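You operate a simulated robot arm through the tools that you are given. There is no shell and no other tool. Be economical: measure what you need, move in short steps, check, and stop when the job is done.

You are at the controls of a simulated robot arm. One attempt, no reset.

JOB
Bring the dark shuttle back, load it with the short blue bobbin and send it to READY again.
Fine: its empty bobbin goes in the free cell of the tray; press the clip before you push it off.

It is judged by the outcome, as a careful person would: the job done as asked, and still so three seconds after it is handed in. It fails if anything else is knocked over, pushed out of place, dropped, spilled or broken.

ROBOT AND FRAMES
A 6-joint arm with a two-finger parallel gripper, fixed in place. Base frame: the origin is at the foot of the arm, x ahead of it, y to its left, z up; the work surface is at about z = 0.78. Readings come in m, rad, newtons and seconds.
With the tool pointing down near the work surface it reaches from about 0.24 to 0.64 m from the base axis. Its first joint turns from -1.152 to 1.152 rad. Payload 2.7 kg.
The tool frame sits at the grasp point between the pads (the TCP): z along the fingers, y along the line on which they close. The tips reach 0.023 m beyond it. The gripper opens to 0.094 m. The fingers are 0.038 m wide and 0.01 m thick; the gripper's body (0.054 by 0.096 m) begins 0.039 m behind the TCP.
Orientation is told as [roll, pitch, yaw] about the base's x, y, z axes, in that order, counted from this pose: with the fingers straight down and closing along the base's y, the tool's x points along the base's -x, its y along +y and its z along -z.

CONTROLS
- The arm moves only by the tool move_arm. Its argument "plan" is a list of rows, each a list of 7 numbers: the shift along the tool's x, y, z in units of 20 mm (1.0 is 20 mm), then the turn, a rotation vector about the tool's x, y, z in units of 4 degrees (1.0 is 4 degrees), then the closure in counts, from 0 (fully open) to 255 (shut). In form: [[x, y, z, rx, ry, rz, hand], ...]. A call has 1 to 20 rows; each row shifts and turns the commanded pose from where the row before left it, along the tool's axes as they then stand. A call with a number of a shift or a turn outside -1 to 1 is refused whole. Rows are played at 5 a second. More than 0.05 m and 0.15 rad between two rows, or a gripper value outside its range, and nothing of the call is played. Where a pose cannot be reached the arm comes as near as it can. A force on the tool above 90 N (or 10 N above the force at the start of the call, whichever is more), or a blocked arm, ends the call early, and 0.2 s more pass. The fingers move at their own pace (about 0.045 m/s each) and stop on an object; they squeeze with about 21 N. The grip force told is the motor's: it shows also when the fingers shut on nothing. Time passes only in rows, and 0.2 s behind the last, so rows that do not move let the fingers close. It gives the time, the measured TCP pose, the force on the tool (base axes), the opening and the grip force at its end, in the units of the frame above (readings bear some noise).
- Cameras (640 x 400 px; columns grow to the right, rows downward): "scene" is fixed at [0.0729, -0.4318, 1.4003]; the picture's right is [0.80, -0.61, 0.00], its down [-0.37, -0.49, -0.79] and it looks along [0.48, 0.63, -0.61] (base axes); focal length 343 px, centre (320, 200). "wrist" rides on the gripper at [0.086, 0.016, -0.075] in the tool frame; the picture's right is [-0.18, 0.98, 0.00], its down [-0.58, -0.11, -0.81] and it looks along [-0.79, -0.15, 0.59] (tool axes); focal length 243 px, centre (320, 200). There is no depth. A picture from a camera that has moved, and an enlarged one, comes with that camera's place and axes in the base frame and with its lens.
- capture(camera): a new picture of that camera. No time passes.
- inspect(camera, box): a new picture of the part [left, top, right, bottom] of that camera's present view, enlarged. No time passes.
- job_done(): hands the job in; it is judged then, once.

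Work in short steps. Places have to be worked out from the pictures, the camera data and where the tool is seen: move nearer, look again, correct. Check each grasp and each placing, and mend what went wrong. You have 120 turns and 64 pictures in all, those below and enlarged ones among them. Open the gripper and draw the arm clear of the work before you hand the job in, unless the task says otherwise; then end with one line.

The tools are called as a command line: name --pt "numbers of a row" for each row, then --argument value for the rest, lists and objects as JSON in quotes. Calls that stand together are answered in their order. move_arm: Moves the arm, as the interface text tells. Its arguments: {"type":"object","properties":{"plan":{"type":"array"}},"required":["plan"]} The other tools are called the same way: capture (camera) takes a picture; inspect (camera, box) takes an enlarged picture of a part of a camera's view; job_done () hands the job in.

At the start:

```text
time: 0.0
eef_pos: [0.3716, 0.1143, 0.9919]
ee_rot: [0.0, -0.001, -0.001]
force: [-0.1, -0.7, -0.8]
grip_width: 0.0943
finger_force: 0.2
```

scene: 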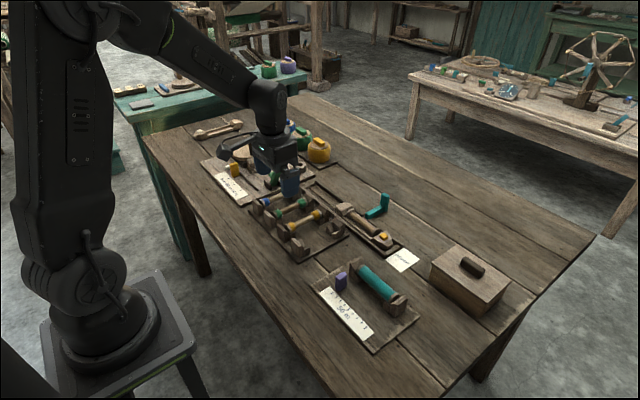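
wrist: 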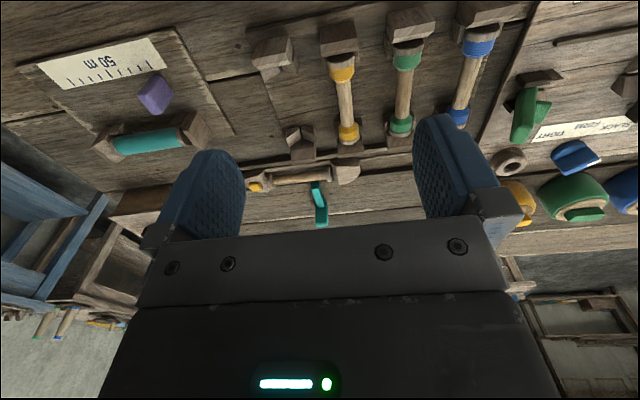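

The scene is crowded, so I'll enlarge the main work areas before I move anything.

inspect --camera "scene" --box '[180, 100, 340, 200]'

inspect --camera "scene" --box '[240, 170, 440, 295]'

inspect --camera "scene" --box '[300, 230, 520, 368]'

inspect --camera "wrist" --box '[380, 0, 640, 240]'

```text
4.00 times, centred on (260, 150) of scene
camera zoom: at [0.0729, -0.4318, 1.4003], right [0.8, -0.61, 0.0], down [-0.37, -0.49, -0.79], along [0.48, 0.63, -0.61], focal length 1374 px, centre (560, 400)
```

zoom: 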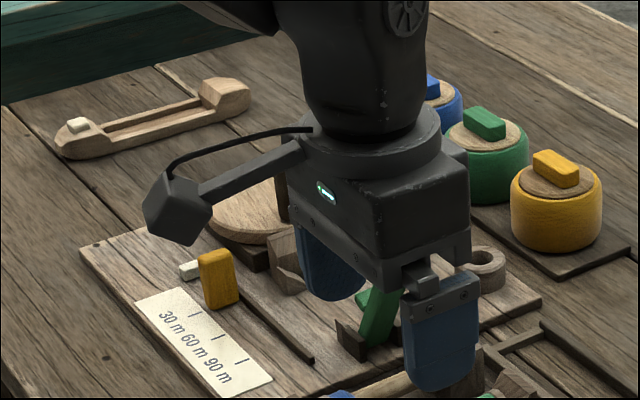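

```text
3.20 times, centred on (340, 232) of scene
camera zoom: at [0.0729, -0.4318, 1.4003], right [0.8, -0.61, 0.0], down [-0.37, -0.49, -0.79], along [0.48, 0.63, -0.61], focal length 1099 px, centre (256, 96)
```

zoom: 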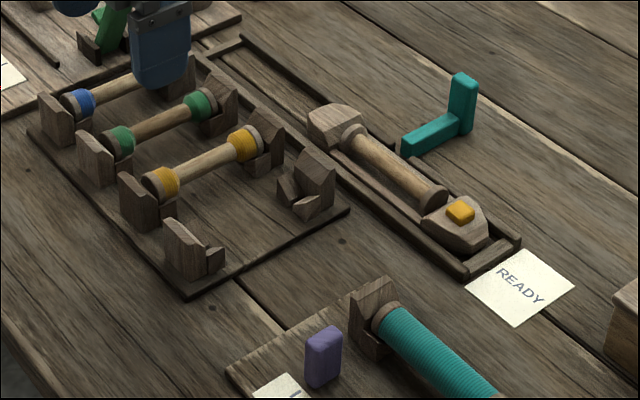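

```text
2.90 times, centred on (410, 299) of scene
camera zoom: at [0.0729, -0.4318, 1.4003], right [0.8, -0.61, 0.0], down [-0.37, -0.49, -0.79], along [0.48, 0.63, -0.61], focal length 996 px, centre (59, -87)
```

zoom: 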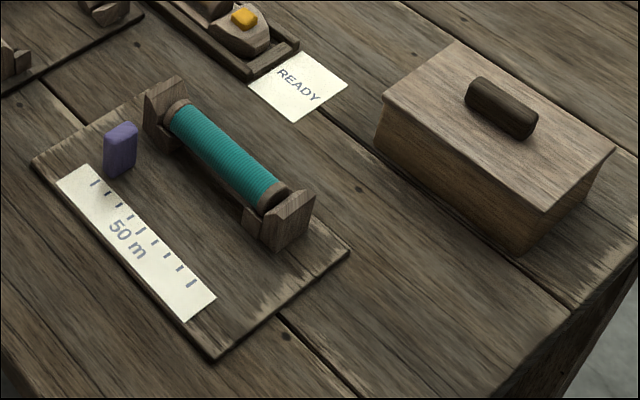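

```text
1.67 times, centred on (510, 120) of wrist
camera zoom: at [0.2841, 0.1315, 1.0673], right [0.18, 0.98, 0.0], down [0.58, -0.11, 0.81], along [0.79, -0.15, -0.59], focal length 404 px, centre (3, 333)
```

zoom: 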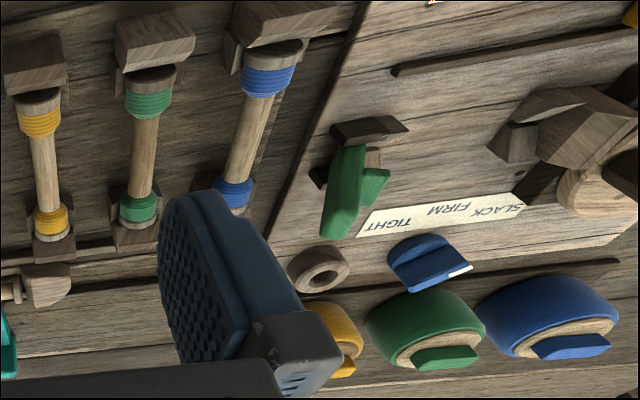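

The dark shuttle sits in the track at the READY end, around (0.57, 0.03). I'll pull the arm back and up so both cameras get a clear view.

move_arm --pt "1 0 -1 0 0 0 0" --pt "1 0 -1 0 0 0 0" --pt "1 0 -1 0 0 0 0" --pt "1 0 -1 0 0 0 0" --pt "0 0 0 0 0 0 0"

capture --camera "scene"

capture --camera "wrist"

```text
time: 1.2
eef_pos: [0.2911, 0.115, 1.0711]
ee_rot: [0.0, 0.0, -0.001]
force: [0.1, 0.5, 0.2]
grip_width: 0.0942
finger_force: 0.1
```

```text
57 pictures are left
```

scene: 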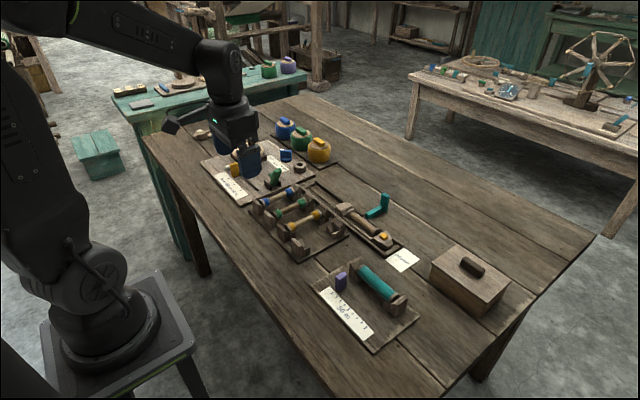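

```text
56 pictures are left
camera wrist: at [0.2038, 0.1322, 1.1466], right [0.18, 0.98, 0.0], down [0.58, -0.11, 0.81], along [0.79, -0.15, -0.59], focal length 243 px, centre (320, 200)
```

wrist: 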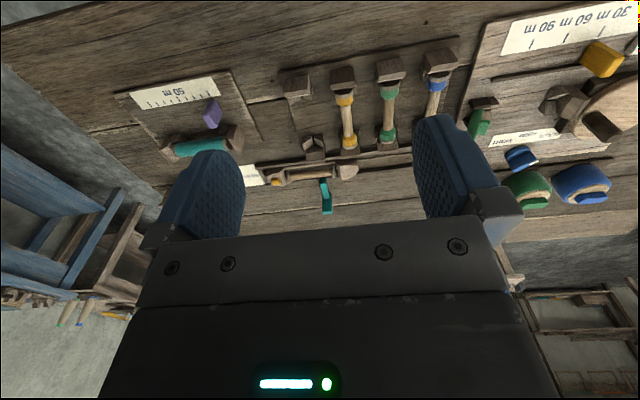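

inspect --camera "scene" --box '[240, 170, 360, 245]'

inspect --camera "scene" --box '[310, 180, 430, 255]'

inspect --camera "scene" --box '[190, 110, 350, 210]'

```text
5.33 times, centred on (300, 208) of scene
camera zoom: at [0.0729, -0.4318, 1.4003], right [0.8, -0.61, 0.0], down [-0.37, -0.49, -0.79], along [0.48, 0.63, -0.61], focal length 1832 px, centre (427, 160)
```

zoom: 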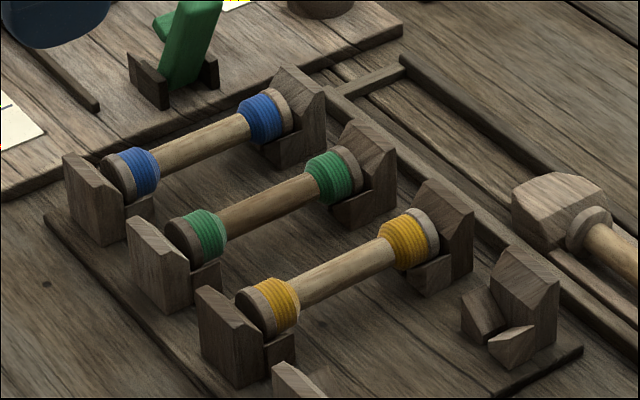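

```text
5.33 times, centred on (370, 218) of scene
camera zoom: at [0.0729, -0.4318, 1.4003], right [0.8, -0.61, 0.0], down [-0.37, -0.49, -0.79], along [0.48, 0.63, -0.61], focal length 1832 px, centre (53, 107)
```

zoom: 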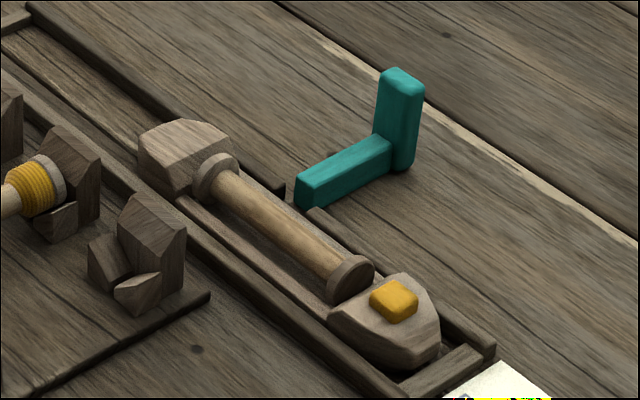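

```text
4.00 times, centred on (270, 160) of scene
camera zoom: at [0.0729, -0.4318, 1.4003], right [0.8, -0.61, 0.0], down [-0.37, -0.49, -0.79], along [0.48, 0.63, -0.61], focal length 1374 px, centre (520, 360)
```

zoom: 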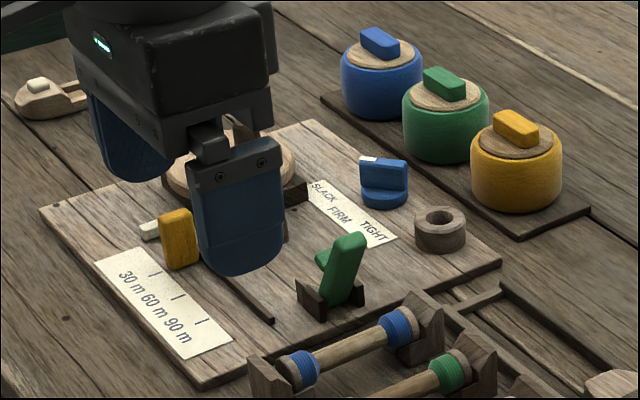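

The track has a teal L-shaped piece beside a gap in its far rail. I'll move the wrist camera closer to see the shuttle, the clip and that piece.

move_arm --pt "-1 -0.5 1 0 0 0 0" --pt "-1 -0.5 1 0 0 0 0" --pt "-1 -0.5 1 0 0 0 0" --pt "-1 -0.5 1 0 0 0 0" --pt "-1 0 1 0 0 0 0" --pt "-1 0 1 0 0 0 0" --pt "0 0 0 0 0 0 0"

capture --camera "wrist"

```text
time: 2.8
eef_pos: [0.4117, 0.0756, 0.953]
ee_rot: [-0.001, 0.0, 0.0]
force: [-0.6, 0.0, 0.6]
grip_width: 0.0939
finger_force: 0.0
```

```text
52 pictures are left
camera wrist: at [0.3236, 0.0926, 1.0276], right [0.18, 0.98, 0.0], down [0.58, -0.11, 0.81], along [0.79, -0.15, -0.59], focal length 243 px, centre (320, 200)
```

wrist: 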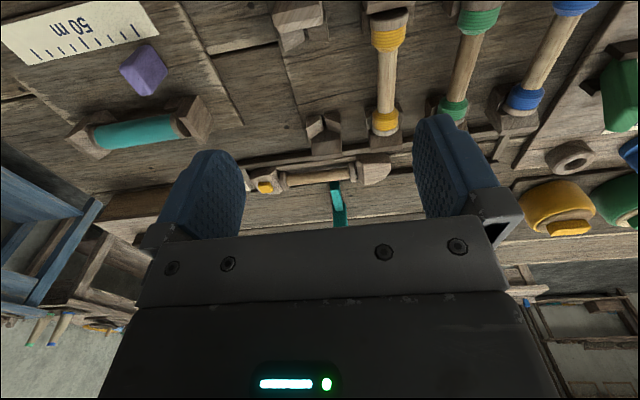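

The view is too shallow. I'll tilt the tool about 32° so the camera looks down on the track, and go forward a little.

move_arm --pt "-1 0 -1 0 0 0 0" --pt "-1 0 0 0 0 0 0" --pt "-1 0 0 0 0 0 0" --pt "0 0 0 0 1 0 0" --pt "0 0 0 0 1 0 0" --pt "0 0 0 0 1 0 0" --pt "0 0 0 0 1 0 0" --pt "0 0 0 0 1 0 0" --pt "0 0 0 0 1 0 0" --pt "0 0 0 0 1 0 0" --pt "0 0 0 0 1 0 0" --pt "0 0 0 0 0 0 0"

capture --camera "wrist"

```text
time: 5.4
eef_pos: [0.4722, 0.0731, 0.9723]
ee_rot: [-0.001, 0.559, 0.0]
force: [-0.1, 0.6, 0.1]
grip_width: 0.0938
finger_force: 0.1
```

```text
51 pictures are left
camera wrist: at [0.4369, 0.0912, 1.0819], right [0.16, 0.98, -0.1], down [0.92, -0.11, 0.37], along [0.36, -0.15, -0.92], focal length 243 px, centre (320, 200)
```

wrist: 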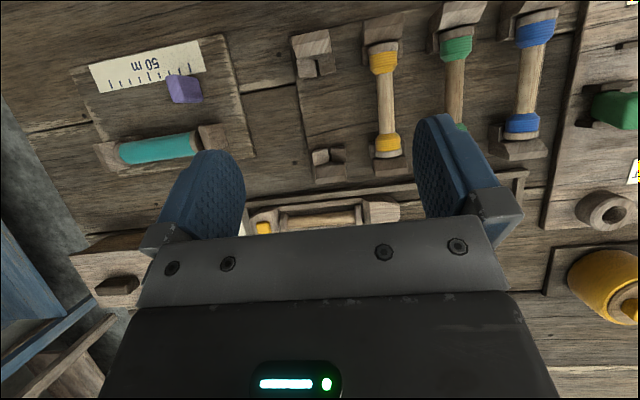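

Good view of the tray. Next I'll shift forward along base x to bring the track out from behind the gripper.

move_arm --pt "-0.848 0 -0.53 0 0 0 0" --pt "-0.848 0 -0.53 0 0 0 0" --pt "-0.848 0 -0.53 0 0 0 0" --pt "-0.848 0 -0.53 0 0 0 0" --pt "-0.848 0 -0.53 0 0 0 0" --pt "0 0 0 0 0 0 0"

capture --camera "wrist"

```text
time: 6.8
eef_pos: [0.5386, 0.0717, 0.968]
ee_rot: [-0.001, 0.558, 0.0]
force: [0.6, 0.7, 0.0]
grip_width: 0.094
finger_force: 0.1
out of reach, approached as far as the arm can: row 4, 5
```

```text
50 pictures are left
camera wrist: at [0.5045, 0.0894, 1.079], right [0.16, 0.98, -0.1], down [0.92, -0.11, 0.38], along [0.36, -0.15, -0.92], focal length 243 px, centre (320, 200)
```

wrist: 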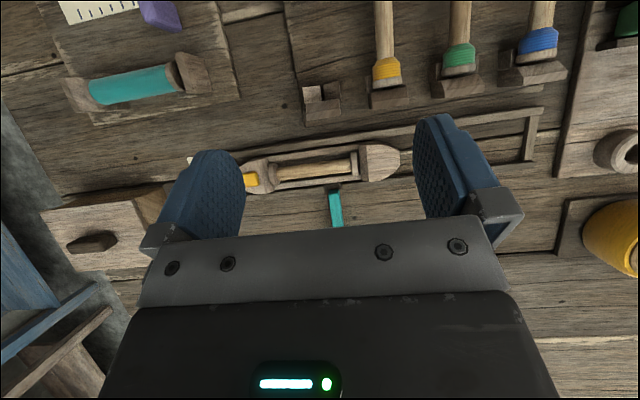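

inspect --camera "wrist" --box '[220, 80, 560, 240]'

```text
1.88 times, centred on (390, 160) of wrist
camera zoom: at [0.5045, 0.0894, 1.079], right [0.16, 0.98, -0.1], down [0.92, -0.11, 0.38], along [0.36, -0.15, -0.92], focal length 457 px, centre (188, 275)
```

zoom: 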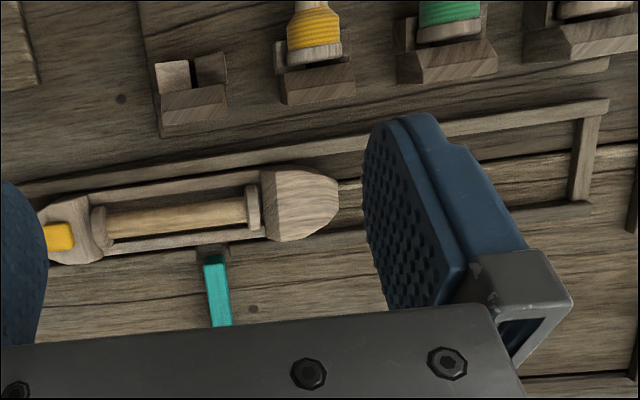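

The geometry so far:
- **Shuttle:** spans about y −0.075 to 0.14 at x ≈ 0.573. The clip is at (0.575, −0.034, 0.809).
- **Track:** runs to y ≈ 0.28.
- **Tray:** the blue bobbin lies along x at y ≈ 0.257, and the free cell is near y ≈ 0.065.
- **Teal bolt:** it is outside the rail.

I'll level the tool, then yaw it 90° so the fingers close across the shuttle.

move_arm --pt "0 0 0 0 -1 0 0" --pt "0 0 0 0 -1 0 0" --pt "0 0 0 0 -1 0 0" --pt "0 0 0 0 -1 0 0" --pt "0 0 0 0 -1 0 0" --pt "0 0 0 0 -1 0 0" --pt "0 0 0 0 -1 0 0" --pt "0 0 0 0 -1 0 0" --pt "0 0 0 0 0 -1 0" --pt "0 0 0 0 0 -1 0" --pt "0 0 0 0 0 -1 0" --pt "0 0 0 0 0 -1 0" --pt "0 0 0 0 0 -1 0" --pt "0 0 0 0 0 -1 0" --pt "0 0 0 0 0 -1 0" --pt "0 0 0 0 0 -1 0" --pt "0 0 0 0 0 -1 0" --pt "0 0 0 0 0 -1 0" --pt "0 0 0 0 0 -1 0" --pt "0 0 0 0 0 0 0"

move_arm --pt "0 0 0 0 0 -1 0" --pt "0 0 0 0 0 -1 0" --pt "0 0 0 0 0 -1 0" --pt "0 0 0 0 0 -1 0" --pt "0 0 0 0 0 -1 0" --pt "0 0 0 0 0 -1 0" --pt "0 0 0 0 0 -1 0" --pt "0 0 0 0 0 -1 0" --pt "0 0 0 0 0 -1 0" --pt "0 0 0 0 0 -1 0" --pt "0 0 0 0 0 -1 0" --pt "0 0 0 0 0 -0.5 0" --pt "0 0 0 0 0 0 0"

capture --camera "wrist"

```text
time: 11.0
eef_pos: [0.5392, 0.0716, 0.9694]
ee_rot: [0.001, 0.001, 0.77]
force: [-0.2, 0.1, 0.5]
grip_width: 0.094
finger_force: 0.1
```

```text
time: 13.8
eef_pos: [0.5389, 0.0735, 0.9692]
ee_rot: [-0.001, 0.001, 1.573]
force: [-0.4, 0.0, 1.0]
grip_width: 0.0941
finger_force: 0.2
```

```text
48 pictures are left
camera wrist: at [0.5225, -0.0125, 1.0442], right [-0.98, 0.18, 0.0], down [0.11, 0.58, 0.81], along [0.15, 0.79, -0.59], focal length 243 px, centre (320, 200)
```

wrist: 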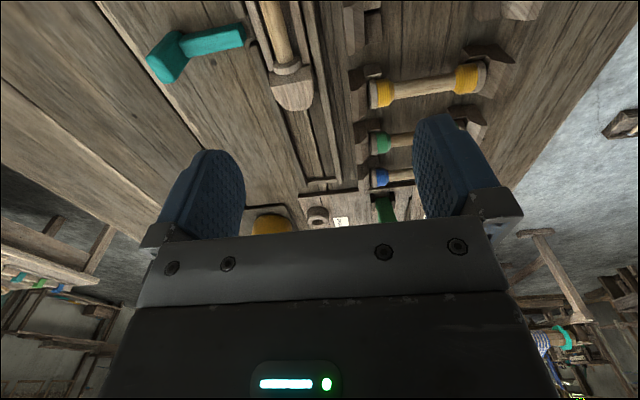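

Yaw is 90° now, and this view puts the nose block at about (0.5745, 0.112). I'll half-close the hand to clear the tray stands, move over the block and go down part way.

move_arm --pt "-1 -0.9 0 0 0 0 65" --pt "-0.9 -0.9 1 0 0 0 65" --pt "0 0 1 0 0 0 65" --pt "0 0 1 0 0 0 65" --pt "0 0 1 0 0 0 65" --pt "0 0 1 0 0 0 65" --pt "0 0 0.8 0 0 0 65" --pt "0 0 0 0 0 0 65"

inspect --camera "scene" --box '[280, 150, 440, 250]'

capture --camera "wrist"

```text
time: 15.6
eef_pos: [0.5741, 0.1107, 0.8512]
ee_rot: [-0.001, -0.002, 1.571]
force: [-0.1, -0.3, 0.4]
grip_width: 0.0702
finger_force: 0.1
```

```text
4.00 times, centred on (360, 200) of scene
camera zoom: at [0.0729, -0.4318, 1.4003], right [0.8, -0.61, 0.0], down [-0.37, -0.49, -0.79], along [0.48, 0.63, -0.61], focal length 1374 px, centre (160, 200)
```

zoom: 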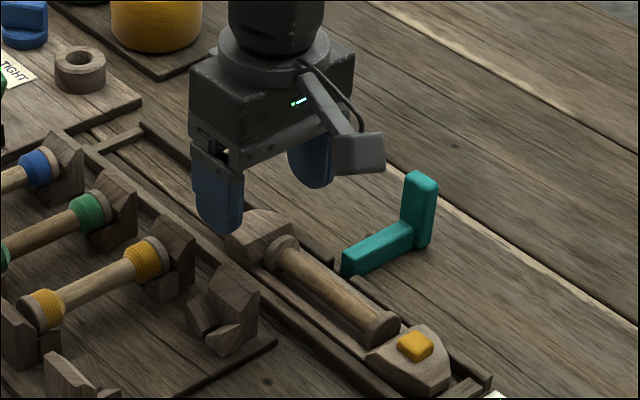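

```text
46 pictures are left
camera wrist: at [0.5582, 0.0252, 0.9275], right [-0.98, 0.18, 0.0], down [0.11, 0.58, 0.81], along [0.15, 0.79, -0.59], focal length 243 px, centre (320, 200)
```

wrist: 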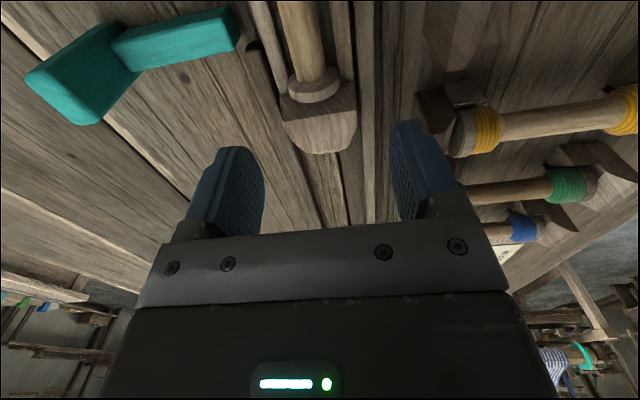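

The fingers straddle the nose block, which spans about y 0.093–0.142, and they are well centred. I'll go down to TCP z ≈ 0.82, with the tips just above the rails, then close.

move_arm --pt "0 0 0.5 0 0 0 65" --pt "0 0 0.5 0 0 0 65" --pt "0 0 0.5 0 0 0 65" --pt "0 0 0 0 0 0 65"

inspect --camera "scene" --box '[300, 170, 420, 245]'

```text
time: 16.6
eef_pos: [0.5773, 0.1102, 0.822]
ee_rot: [-0.001, -0.001, 1.57]
force: [-0.3, -1.2, 0.0]
grip_width: 0.0699
finger_force: 0.0
```

```text
5.33 times, centred on (360, 208) of scene
camera zoom: at [0.0729, -0.4318, 1.4003], right [0.8, -0.61, 0.0], down [-0.37, -0.49, -0.79], along [0.48, 0.63, -0.61], focal length 1832 px, centre (107, 160)
```

zoom: 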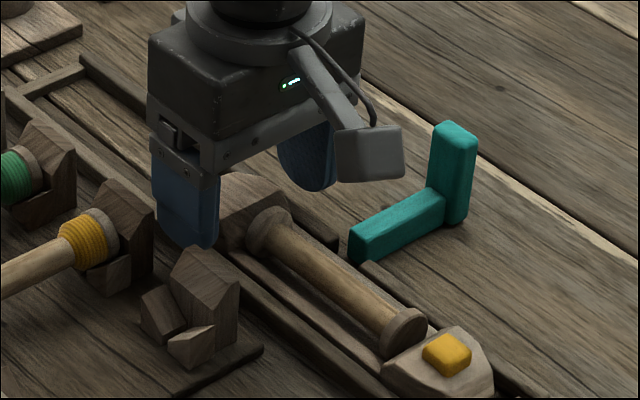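

No contact yet, and the tips are beside the block. Closing on it.

move_arm --pt "0 0 0 0 0 0 110" --pt "0 0 0 0 0 0 140" --pt "0 0 0 0 0 0 170" --pt "0 0 0 0 0 0 200" --pt "0 0 0 0 0 0 200"

```text
time: 17.8
eef_pos: [0.5757, 0.1093, 0.8226]
ee_rot: [0.0, 0.0, 1.57]
force: [0.0, 0.2, 0.5]
grip_width: 0.0434
finger_force: 21.1
```

It has gripped at 0.043 m. I'll drag it gently toward +y with a short first step.

move_arm --pt "-0.5 0 0 0 0 0 200" --pt "-0.5 0 0 0 0 0 200" --pt "-0.5 0 0 0 0 0 200" --pt "-0.5 0 0 0 0 0 200" --pt "0 0 0 0 0 0 200"

inspect --camera "scene" --box '[280, 160, 440, 260]'

```text
time: 19.0
eef_pos: [0.5751, 0.1505, 0.8223]
ee_rot: [-0.001, 0.001, 1.57]
force: [-0.4, -1.3, 1.1]
grip_width: 0.0434
finger_force: 20.8
```

```text
4.00 times, centred on (360, 210) of scene
camera zoom: at [0.0729, -0.4318, 1.4003], right [0.8, -0.61, 0.0], down [-0.37, -0.49, -0.79], along [0.48, 0.63, -0.61], focal length 1374 px, centre (160, 160)
```

zoom: 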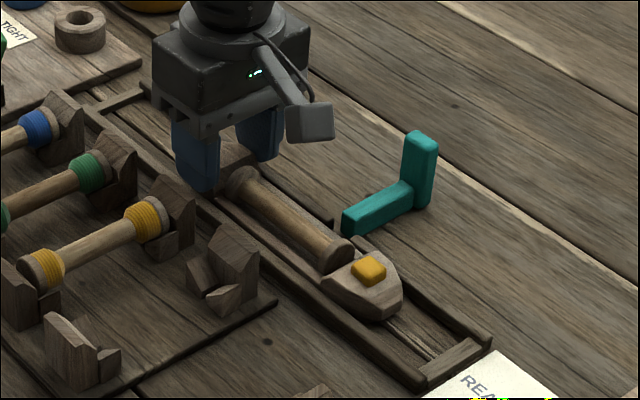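

The shuttle slides freely. I'll continue toward the home end in small steps, stopping on any rise in force.

move_arm --pt "-0.5 0 0 0 0 0 200" --pt "-0.5 0 0 0 0 0 200" --pt "-0.5 0 0 0 0 0 200" --pt "-0.5 0 0 0 0 0 200" --pt "-0.5 0 0 0 0 0 200" --pt "-0.5 0 0 0 0 0 200" --pt "-0.5 0 0 0 0 0 200" --pt "0 0 0 0 0 0 200"

inspect --camera "scene" --box '[240, 150, 400, 250]'

capture --camera "wrist"

```text
time: 20.8
eef_pos: [0.5772, 0.2209, 0.8213]
ee_rot: [-0.001, 0.002, 1.572]
force: [-1.2, -0.4, 1.0]
grip_width: 0.0436
finger_force: 20.8
```

```text
4.00 times, centred on (320, 200) of scene
camera zoom: at [0.0729, -0.4318, 1.4003], right [0.8, -0.61, 0.0], down [-0.37, -0.49, -0.79], along [0.48, 0.63, -0.61], focal length 1374 px, centre (320, 200)
```

zoom: 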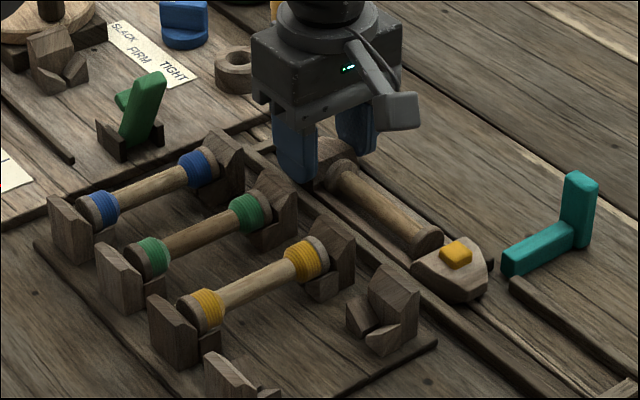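

```text
42 pictures are left
camera wrist: at [0.5591, 0.1351, 0.8976], right [-0.98, 0.18, 0.0], down [0.11, 0.58, 0.81], along [0.15, 0.79, -0.59], focal length 243 px, centre (320, 200)
```

wrist: 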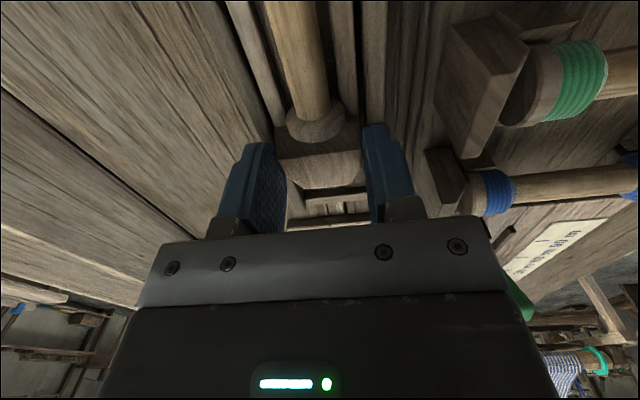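

The nose is near the end bar. I'll creep forward until it touches.

move_arm --pt "-0.25 0 0 0 0 0 200" --pt "-0.25 0 0 0 0 0 200" --pt "-0.25 0 0 0 0 0 200" --pt "0 0 0 0 0 0 200"

```text
time: 21.8
eef_pos: [0.5762, 0.2353, 0.8232]
ee_rot: [-0.001, -0.002, 1.573]
force: [0.9, -0.6, 0.4]
grip_width: 0.0433
finger_force: 20.6
```

move_arm --pt "-0.2 0 0 0 0 0 200" --pt "-0.2 0 0 0 0 0 200" --pt "0 0 0 0 0 0 200"

capture --camera "wrist"

```text
time: 22.6
eef_pos: [0.5755, 0.243, 0.823]
ee_rot: [0.0, 0.001, 1.571]
force: [0.7, 0.2, 0.4]
grip_width: 0.0432
finger_force: 21.0
```

```text
41 pictures are left
camera wrist: at [0.5586, 0.1583, 0.8975], right [-0.98, 0.18, 0.0], down [0.11, 0.58, 0.81], along [0.15, 0.79, -0.59], focal length 243 px, centre (320, 200)
```

wrist: 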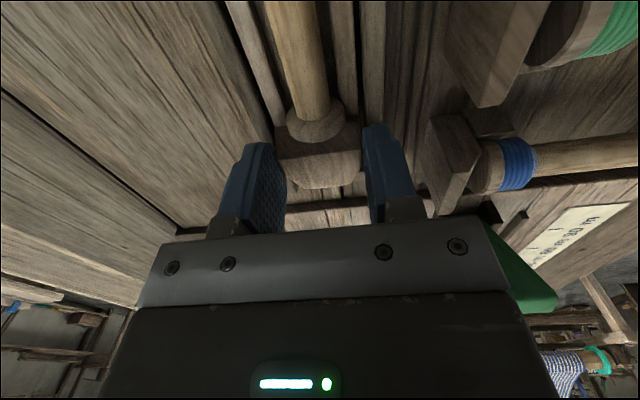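

Still a small gap. I'll keep creeping.

move_arm --pt "-0.25 0 0 0 0 0 200" --pt "-0.25 0 0 0 0 0 200" --pt "0 0 0 0 0 0 200"

inspect --camera "scene" --box '[240, 150, 400, 250]'

```text
time: 23.4
eef_pos: [0.5758, 0.2502, 0.8219]
ee_rot: [0.0, 0.002, 1.571]
force: [1.6, -21.7, 3.4]
grip_width: 0.0438
finger_force: 21.2
```

```text
4.00 times, centred on (320, 200) of scene
camera zoom: at [0.0728, -0.4323, 1.4001], right [0.8, -0.61, 0.0], down [-0.37, -0.48, -0.79], along [0.48, 0.63, -0.61], focal length 1374 px, centre (320, 200)
```

zoom: 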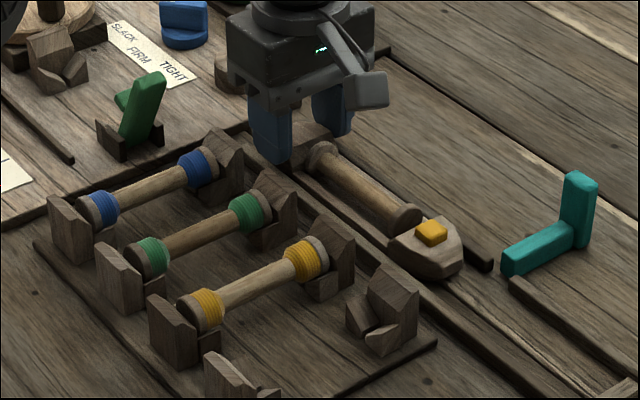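

The shuttle is against the home stop, with 22 N felt. I'll relax the push, open, lift and move back to view the empty bobbin.

move_arm --pt "0.15 0 0 0 0 0 200" --pt "0 0 0 0 0 0 65" --pt "0 0 0 0 0 0 65" --pt "0 0 0 0 0 0 65" --pt "0 0 -1 0 0 0 65" --pt "0 0 -1 0 0 0 65" --pt "0.8 0 -1 0 0 0 65" --pt "1 0 0 0 0 0 65" --pt "1 0 0 0 0 0 65" --pt "0 0 0 0 0 0 65"

capture --camera "wrist"

inspect --camera "scene" --box '[270, 150, 390, 225]'

```text
time: 25.6
eef_pos: [0.5753, 0.1946, 0.8817]
ee_rot: [0.001, 0.0, 1.573]
force: [-0.2, -0.1, 0.2]
grip_width: 0.0701
finger_force: 0.0
```

```text
39 pictures are left
camera wrist: at [0.5588, 0.109, 0.9573], right [-0.98, 0.18, 0.0], down [0.11, 0.58, 0.81], along [0.15, 0.79, -0.59], focal length 243 px, centre (320, 200)
```

wrist: 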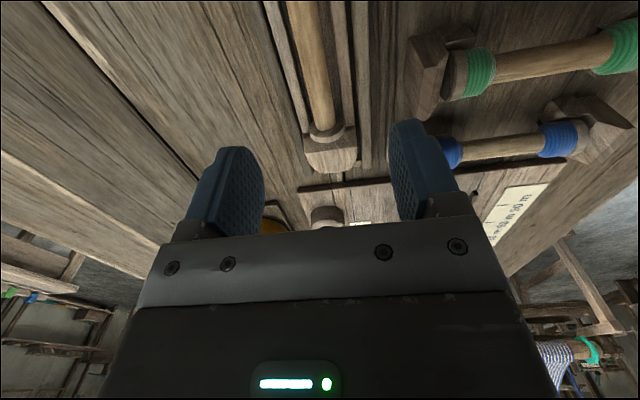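

```text
5.33 times, centred on (330, 188) of scene
camera zoom: at [0.0729, -0.4318, 1.4003], right [0.8, -0.61, 0.0], down [-0.37, -0.49, -0.79], along [0.48, 0.63, -0.61], focal length 1832 px, centre (267, 267)
```

zoom: 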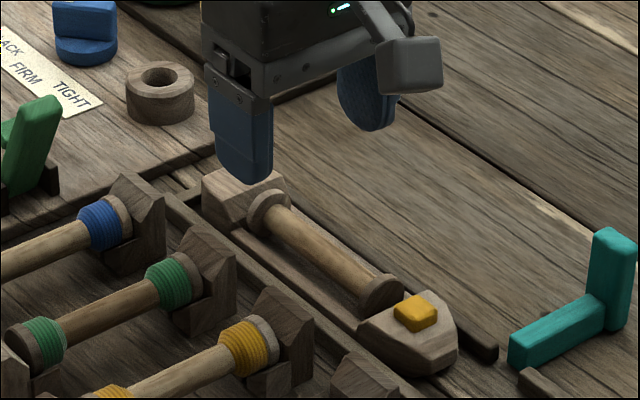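

The empty bobbin's centre is near (0.575, 0.180), with its axis around z ≈ 0.80. I'll align over the shaft with the hand partly open, go down and grip it.

move_arm --pt "0.7 0 0 0 0 0 135" --pt "0 0 0.6 0 0 0 135" --pt "0 0 0.6 0 0 0 135" --pt "0 0 0.6 0 0 0 135" --pt "0 0 0.6 0 0 0 135" --pt "0 0 0.5 0 0 0 135" --pt "0 0 0 0 0 0 135"

inspect --camera "scene" --box '[270, 150, 390, 225]'

capture --camera "wrist"

```text
time: 27.2
eef_pos: [0.5763, 0.1813, 0.8234]
ee_rot: [-0.001, 0.0, 1.571]
force: [0.3, 0.3, 0.3]
grip_width: 0.044
finger_force: 0.1
```

```text
5.33 times, centred on (330, 188) of scene
camera zoom: at [0.0729, -0.4318, 1.4003], right [0.8, -0.61, 0.0], down [-0.37, -0.49, -0.79], along [0.48, 0.63, -0.61], focal length 1832 px, centre (267, 267)
```

zoom: 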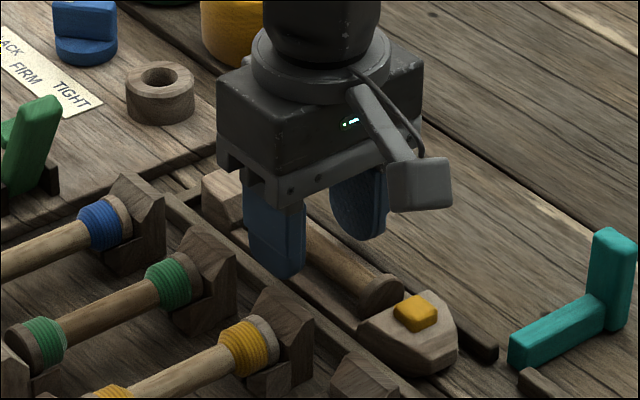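

```text
36 pictures are left
camera wrist: at [0.5573, 0.0959, 0.899], right [-0.98, 0.18, 0.0], down [0.11, 0.58, 0.81], along [0.15, 0.79, -0.59], focal length 243 px, centre (320, 200)
```

wrist: 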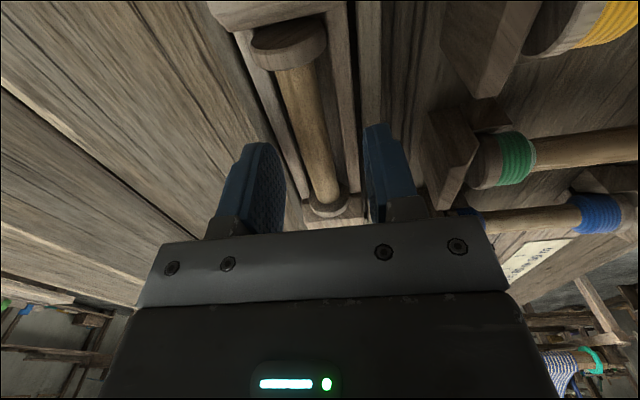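

The fingers are around the shaft, above the side walls. Closing.

move_arm --pt "0 0 0 0 0 0 170" --pt "0 0 0 0 0 0 200" --pt "0 0 0 0 0 0 240" --pt "0 0 0 0 0 0 240" --pt "0 0 0 0 0 0 240"

```text
time: 28.4
eef_pos: [0.5742, 0.1805, 0.8245]
ee_rot: [0.0, 0.001, 1.572]
force: [-0.2, -0.1, 0.1]
grip_width: 0.0184
finger_force: 20.9
```

Width 0.0184 is the shaft. A small test lift next, watching the force.

move_arm --pt "0 0 -0.25 0 0 0 240" --pt "0 0 -0.25 0 0 0 240" --pt "0 0 0 0 0 0 240"

inspect --camera "scene" --box '[270, 150, 390, 225]'

```text
time: 29.2
eef_pos: [0.5754, 0.1808, 0.8341]
ee_rot: [0.0, 0.0, 1.569]
force: [-0.4, 0.0, -0.8]
grip_width: 0.0182
finger_force: 20.7
```

```text
5.33 times, centred on (330, 188) of scene
camera zoom: at [0.0729, -0.4318, 1.4003], right [0.8, -0.61, 0.0], down [-0.37, -0.49, -0.79], along [0.48, 0.63, -0.61], focal length 1832 px, centre (267, 267)
```

zoom: 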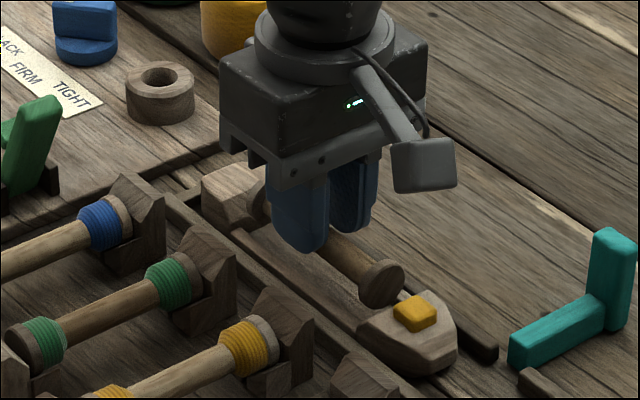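

It lifts out freely, so it wasn't clipped. I'll raise it and turn back to yaw 0 ready for the tray.

move_arm --pt "0 0 -1 0 0 0 240" --pt "0 0 -1 0 0 0 240" --pt "0 0 -1 0 0 0 240" --pt "0 0 -1 0 0 0 240" --pt "0 0 -1 0 0 0 240" --pt "0 0 -1 0 0 0 240" --pt "0 0 0 0 0 1 240" --pt "0 0 0 0 0 1 240" --pt "0 0 0 0 0 1 240" --pt "0 0 0 0 0 1 240" --pt "0 0 0 0 0 1 240" --pt "0 0 0 0 0 1 240" --pt "0 0 0 0 0 1 240" --pt "0 0 0 0 0 1 240" --pt "0 0 0 0 0 1 240" --pt "0 0 0 0 0 1 240"

move_arm --pt "0 0 0 0 0 1 240" --pt "0 0 0 0 0 1 240" --pt "0 0 0 0 0 1 240" --pt "0 0 0 0 0 1 240" --pt "0 0 0 0 0 1 240" --pt "0 0 0 0 0 1 240" --pt "0 0 0 0 0 1 240" --pt "0 0 0 0 0 1 240" --pt "0 0 0 0 0 1 240" --pt "0 0 0 0 0 1 240" --pt "0 0 0 0 0 1 240" --pt "0 0 0 0 0 1 240" --pt "0 0 0 0 0 0.5 240" --pt "1 -1 0 0 0 0 240" --pt "1 -1 0 0 0 0 240" --pt "1 -1 0 0 0 0 240" --pt "1 -1 0 0 0 0 240" --pt "1 -1 0 0 0 0 240" --pt "1 0 0 0 0 0 240" --pt "0 0 0 0 0 0 240"

move_arm --pt "1 0 0 0 0 0 240" --pt "1 0 0 0 0 0 240" --pt "1 0 0 0 0 0 240" --pt "0 0 0 0 0 0 240"

capture --camera "wrist"

inspect --camera "scene" --box '[230, 160, 390, 260]'

```text
time: 32.6
eef_pos: [0.5758, 0.1806, 0.9534]
ee_rot: [0.0, -0.001, 0.871]
force: [0.6, 0.4, 0.3]
grip_width: 0.0055
finger_force: 0.0
```

```text
time: 36.8
eef_pos: [0.4539, 0.0808, 0.9538]
ee_rot: [-0.002, 0.001, -0.001]
force: [0.0, 0.4, -0.2]
grip_width: 0.0052
finger_force: 0.2
```

```text
time: 37.8
eef_pos: [0.395, 0.0814, 0.9545]
ee_rot: [0.001, 0.001, -0.001]
force: [0.7, 0.6, -0.1]
grip_width: 0.0055
finger_force: 0.1
```

```text
34 pictures are left
camera wrist: at [0.3081, 0.0974, 1.0292], right [0.18, 0.98, 0.0], down [0.58, -0.11, 0.81], along [0.79, -0.15, -0.59], focal length 243 px, centre (320, 200)
```

wrist: 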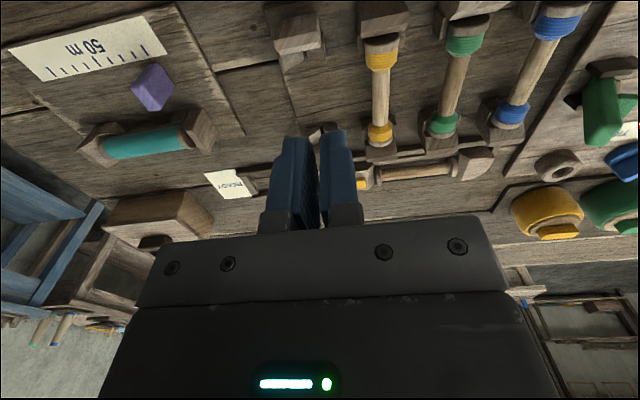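

```text
4.00 times, centred on (310, 210) of scene
camera zoom: at [0.0729, -0.4318, 1.4003], right [0.8, -0.61, 0.0], down [-0.37, -0.49, -0.79], along [0.48, 0.63, -0.61], focal length 1374 px, centre (360, 160)
```

zoom: 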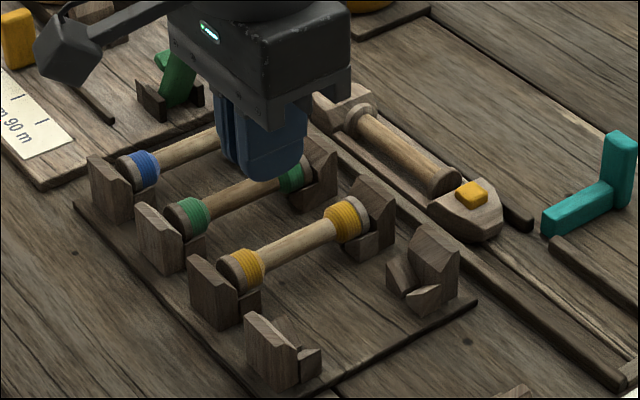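

The bobbin slipped during the lift. It seems to have dropped straight back into the shuttle, so I gripped too high on the shaft. I'll look closely before trying again.

inspect --camera "scene" --box '[300, 170, 380, 220]'

inspect --camera "wrist" --box '[340, 120, 500, 220]'

```text
8.00 times, centred on (340, 195) of scene
camera zoom: at [0.0729, -0.4318, 1.4003], right [0.8, -0.61, 0.0], down [-0.37, -0.49, -0.79], along [0.48, 0.63, -0.61], focal length 2748 px, centre (160, 240)
```

zoom: 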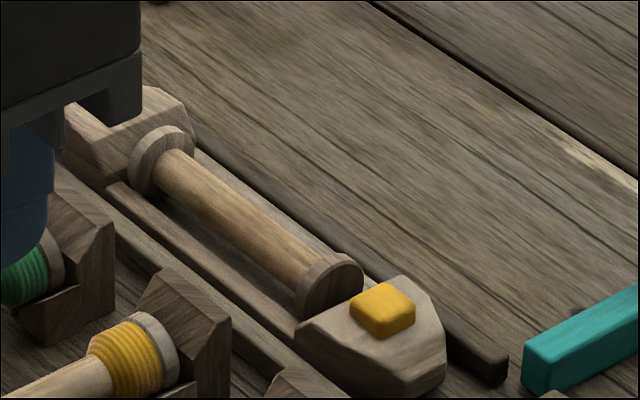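

```text
4.00 times, centred on (420, 170) of wrist
camera zoom: at [0.3081, 0.0974, 1.0292], right [0.18, 0.98, 0.0], down [0.58, -0.11, 0.81], along [0.79, -0.15, -0.59], focal length 970 px, centre (-80, 320)
```

zoom: 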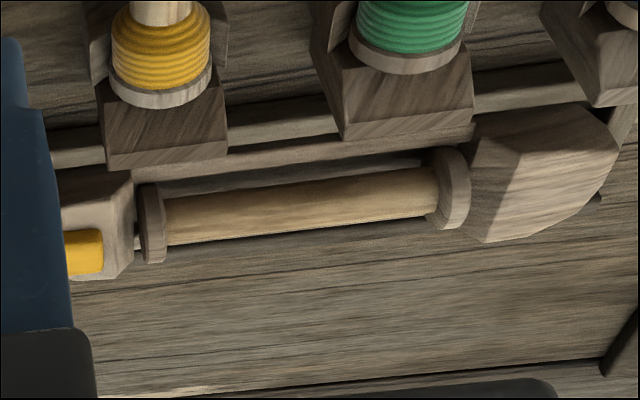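

The bobbin looks seated with nothing disturbed. I'll go back and re-grip about 7 mm lower.

move_arm --pt "-1 1 0 0 0 0 150" --pt "-1 1 0 0 0 0 150" --pt "-1 1 0 0 0 0 150" --pt "-1 1 0 0 0 0 150" --pt "-1 0.9 0 0 0 0 150" --pt "-1 0 0 0 0 0 150" --pt "-1 0 0 0 0 0 150" --pt "-1 0 0 0 0 0 150" --pt "-1 0 0 0 0 0 150" --pt "0 0 0 0 0 -1 150" --pt "0 0 0 0 0 -1 150" --pt "0 0 0 0 0 -1 150" --pt "0 0 0 0 0 -1 150" --pt "0 0 0 0 0 -1 150" --pt "0 0 0 0 0 -1 150" --pt "0 0 0 0 0 -1 150" --pt "0 0 0 0 0 -1 150" --pt "0 0 0 0 0 -1 150" --pt "0 0 0 0 0 -1 150"

move_arm --pt "0 0 0 0 0 -1 150" --pt "0 0 0 0 0 -1 150" --pt "0 0 0 0 0 -1 150" --pt "0 0 0 0 0 -1 150" --pt "0 0 0 0 0 -1 150" --pt "0 0 0 0 0 -1 150" --pt "0 0 0 0 0 -1 150" --pt "0 0 0 0 0 -1 150" --pt "0 0 0 0 0 -1 150" --pt "0 0 0 0 0 -1 150" --pt "0 0 0 0 0 -1 150" --pt "0 0 0 0 0 -1 150" --pt "0 0 0 0 0 -0.5 150" --pt "0 0 1 0 0 0 150" --pt "0 0 1 0 0 0 150" --pt "0 0 1 0 0 0 150" --pt "0 0 1 0 0 0 150" --pt "0 0 1 0 0 0 150" --pt "0 0 0 0 0 0 150"

capture --camera "wrist"

```text
time: 41.8
eef_pos: [0.5743, 0.1785, 0.9552]
ee_rot: [0.001, 0.001, 0.702]
force: [-1.2, -0.5, 0.1]
grip_width: 0.0388
finger_force: 0.1
```

```text
time: 45.8
eef_pos: [0.5765, 0.1789, 0.8543]
ee_rot: [0.0, -0.001, 1.571]
force: [-0.3, 0.6, 0.4]
grip_width: 0.0387
finger_force: 0.1
```

```text
30 pictures are left
camera wrist: at [0.5594, 0.0932, 0.9305], right [-0.98, 0.18, 0.0], down [0.11, 0.58, 0.81], along [0.15, 0.79, -0.59], focal length 243 px, centre (320, 200)
```

wrist: 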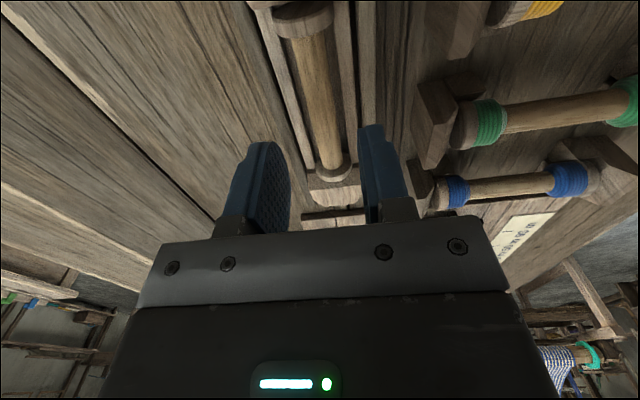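

The bobbin is still lined up in the cavity. Going down to TCP z ≈ 0.816, gently at the end.

move_arm --pt "0 0 0.75 0 0 0 150" --pt "0 0 0.6 0 0 0 150" --pt "0 0 0.2 0 0 0 150" --pt "0 0 0.2 0 0 0 150" --pt "0 0 0.15 0 0 0 150" --pt "0 0 0 0 0 0 150"

```text
time: 47.2
eef_pos: [0.5759, 0.1775, 0.8173]
ee_rot: [0.0, 0.001, 1.571]
force: [0.9, -0.1, 0.4]
grip_width: 0.0387
finger_force: 0.0
```

move_arm --pt "0 0 0 0 0 0 180" --pt "0 0 0 0 0 0 200" --pt "0 0 0 0 0 0 255" --pt "0 0 0 0 0 0 255" --pt "0 0 0 0 0 0 255"

inspect --camera "scene" --box '[300, 160, 380, 210]'

```text
time: 48.4
eef_pos: [0.5763, 0.1784, 0.8166]
ee_rot: [0.0, 0.002, 1.572]
force: [-0.8, -0.9, -0.2]
grip_width: 0.0187
finger_force: 21.2
```

```text
8.00 times, centred on (340, 185) of scene
camera zoom: at [0.0729, -0.4318, 1.4003], right [0.8, -0.61, 0.0], down [-0.37, -0.49, -0.79], along [0.48, 0.63, -0.61], focal length 2748 px, centre (160, 320)
```

zoom: 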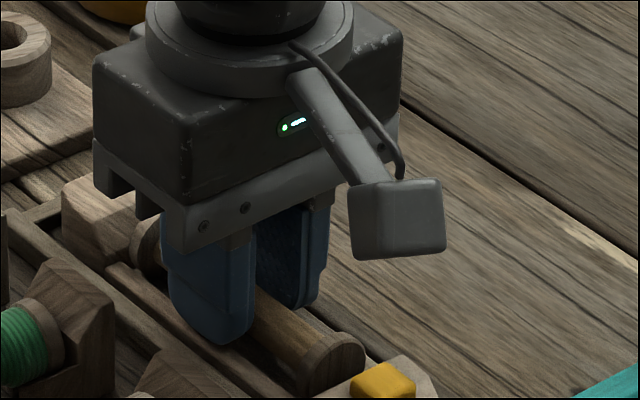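

The pads now reach well below the shaft's middle. Slow lift, checking the width.

move_arm --pt "0 0 -0.3 0 0 0 255" --pt "0 0 -0.3 0 0 0 255" --pt "0 0 -0.3 0 0 0 255" --pt "0 0 -0.3 0 0 0 255" --pt "0 0 -0.3 0 0 0 255" --pt "0 0 0 0 0 0 255"

inspect --camera "scene" --box '[300, 160, 380, 210]'

```text
time: 49.8
eef_pos: [0.5754, 0.1788, 0.8462]
ee_rot: [0.0, 0.0, 1.568]
force: [0.4, -0.3, 0.5]
grip_width: 0.0187
finger_force: 20.3
```

```text
8.00 times, centred on (340, 185) of scene
camera zoom: at [0.0729, -0.4318, 1.4003], right [0.8, -0.61, 0.0], down [-0.37, -0.49, -0.79], along [0.48, 0.63, -0.61], focal length 2748 px, centre (160, 320)
```

zoom: 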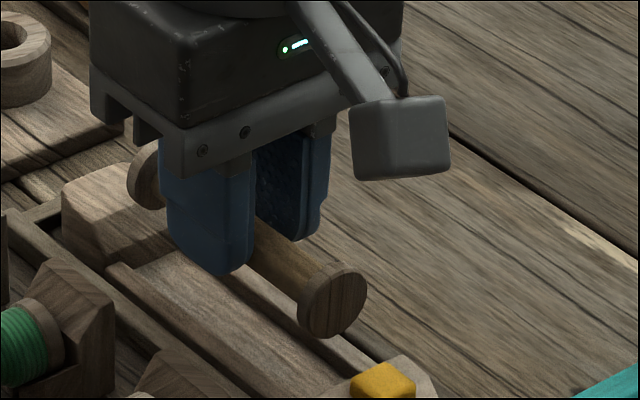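

The bobbin is held firmly. Now raising it and turning to yaw 0.

move_arm --pt "0 0 -0.8 0 0 0 255" --pt "0 0 -0.8 0 0 0 255" --pt "0 0 -0.8 0 0 0 255" --pt "0 0 -0.8 0 0 0 255" --pt "0 0 -0.8 0 0 0 255" --pt "0 0 0 0 0 1 255" --pt "0 0 0 0 0 1 255" --pt "0 0 0 0 0 1 255" --pt "0 0 0 0 0 1 255" --pt "0 0 0 0 0 1 255" --pt "0 0 0 0 0 1 255" --pt "0 0 0 0 0 1 255" --pt "0 0 0 0 0 1 255" --pt "0 0 0 0 0 1 255" --pt "0 0 0 0 0 1 255" --pt "0 0 0 0 0 1 255"

```text
time: 53.2
eef_pos: [0.5755, 0.1779, 0.9262]
ee_rot: [0.0, 0.0, 0.801]
force: [0.4, 0.3, -0.3]
grip_width: 0.0188
finger_force: 21.2
```

Still held. I'll finish the turn and travel to above the free cell.

move_arm --pt "0 0 0 0 0 1 255" --pt "0 0 0 0 0 1 255" --pt "0 0 0 0 0 1 255" --pt "0 0 0 0 0 1 255" --pt "0 0 0 0 0 1 255" --pt "0 0 0 0 0 1 255" --pt "0 0 0 0 0 1 255" --pt "0 0 0 0 0 1 255" --pt "0 0 0 0 0 1 255" --pt "0 0 0 0 0 1 255" --pt "0 0 0 0 0 1 255" --pt "0 0 0 0 0 0.5 255" --pt "0.9 -0.8 0 0 0 0 255" --pt "0.9 -0.8 0 0 0 0 255" --pt "0.9 -0.8 0 0 0 0 255" --pt "0.9 -0.8 0 0 0 0 255" --pt "0.9 -0.8 0 0 0 0 255" --pt "1 -0.8 0 0 0 0 255" --pt "1 -0.95 0 0 0 0 255" --pt "0 0 0 0 0 0 255"

capture --camera "wrist"

inspect --camera "scene" --box '[240, 170, 360, 245]'

```text
time: 57.4
eef_pos: [0.4456, 0.064, 0.9267]
ee_rot: [0.0, 0.001, 0.001]
force: [0.6, -0.7, -0.7]
grip_width: 0.0189
finger_force: 21.1
```

```text
27 pictures are left
camera wrist: at [0.358, 0.0808, 1.0022], right [0.18, 0.98, 0.0], down [0.58, -0.11, 0.81], along [0.79, -0.15, -0.59], focal length 243 px, centre (320, 200)
```

wrist: 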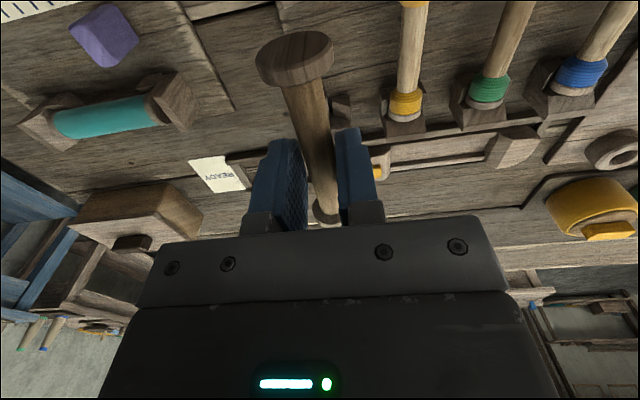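

```text
5.33 times, centred on (300, 208) of scene
camera zoom: at [0.0729, -0.4318, 1.4003], right [0.8, -0.61, 0.0], down [-0.37, -0.49, -0.79], along [0.48, 0.63, -0.61], focal length 1832 px, centre (427, 160)
```

zoom: 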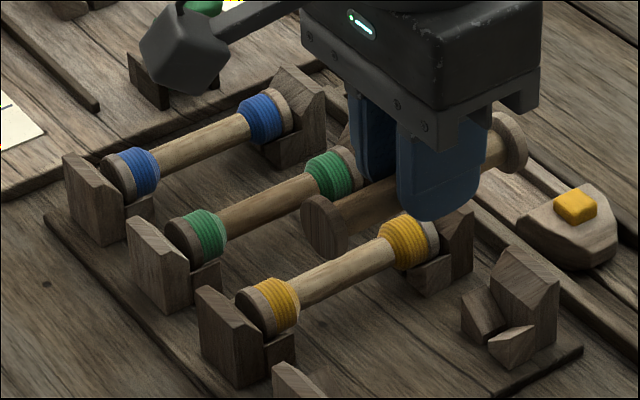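

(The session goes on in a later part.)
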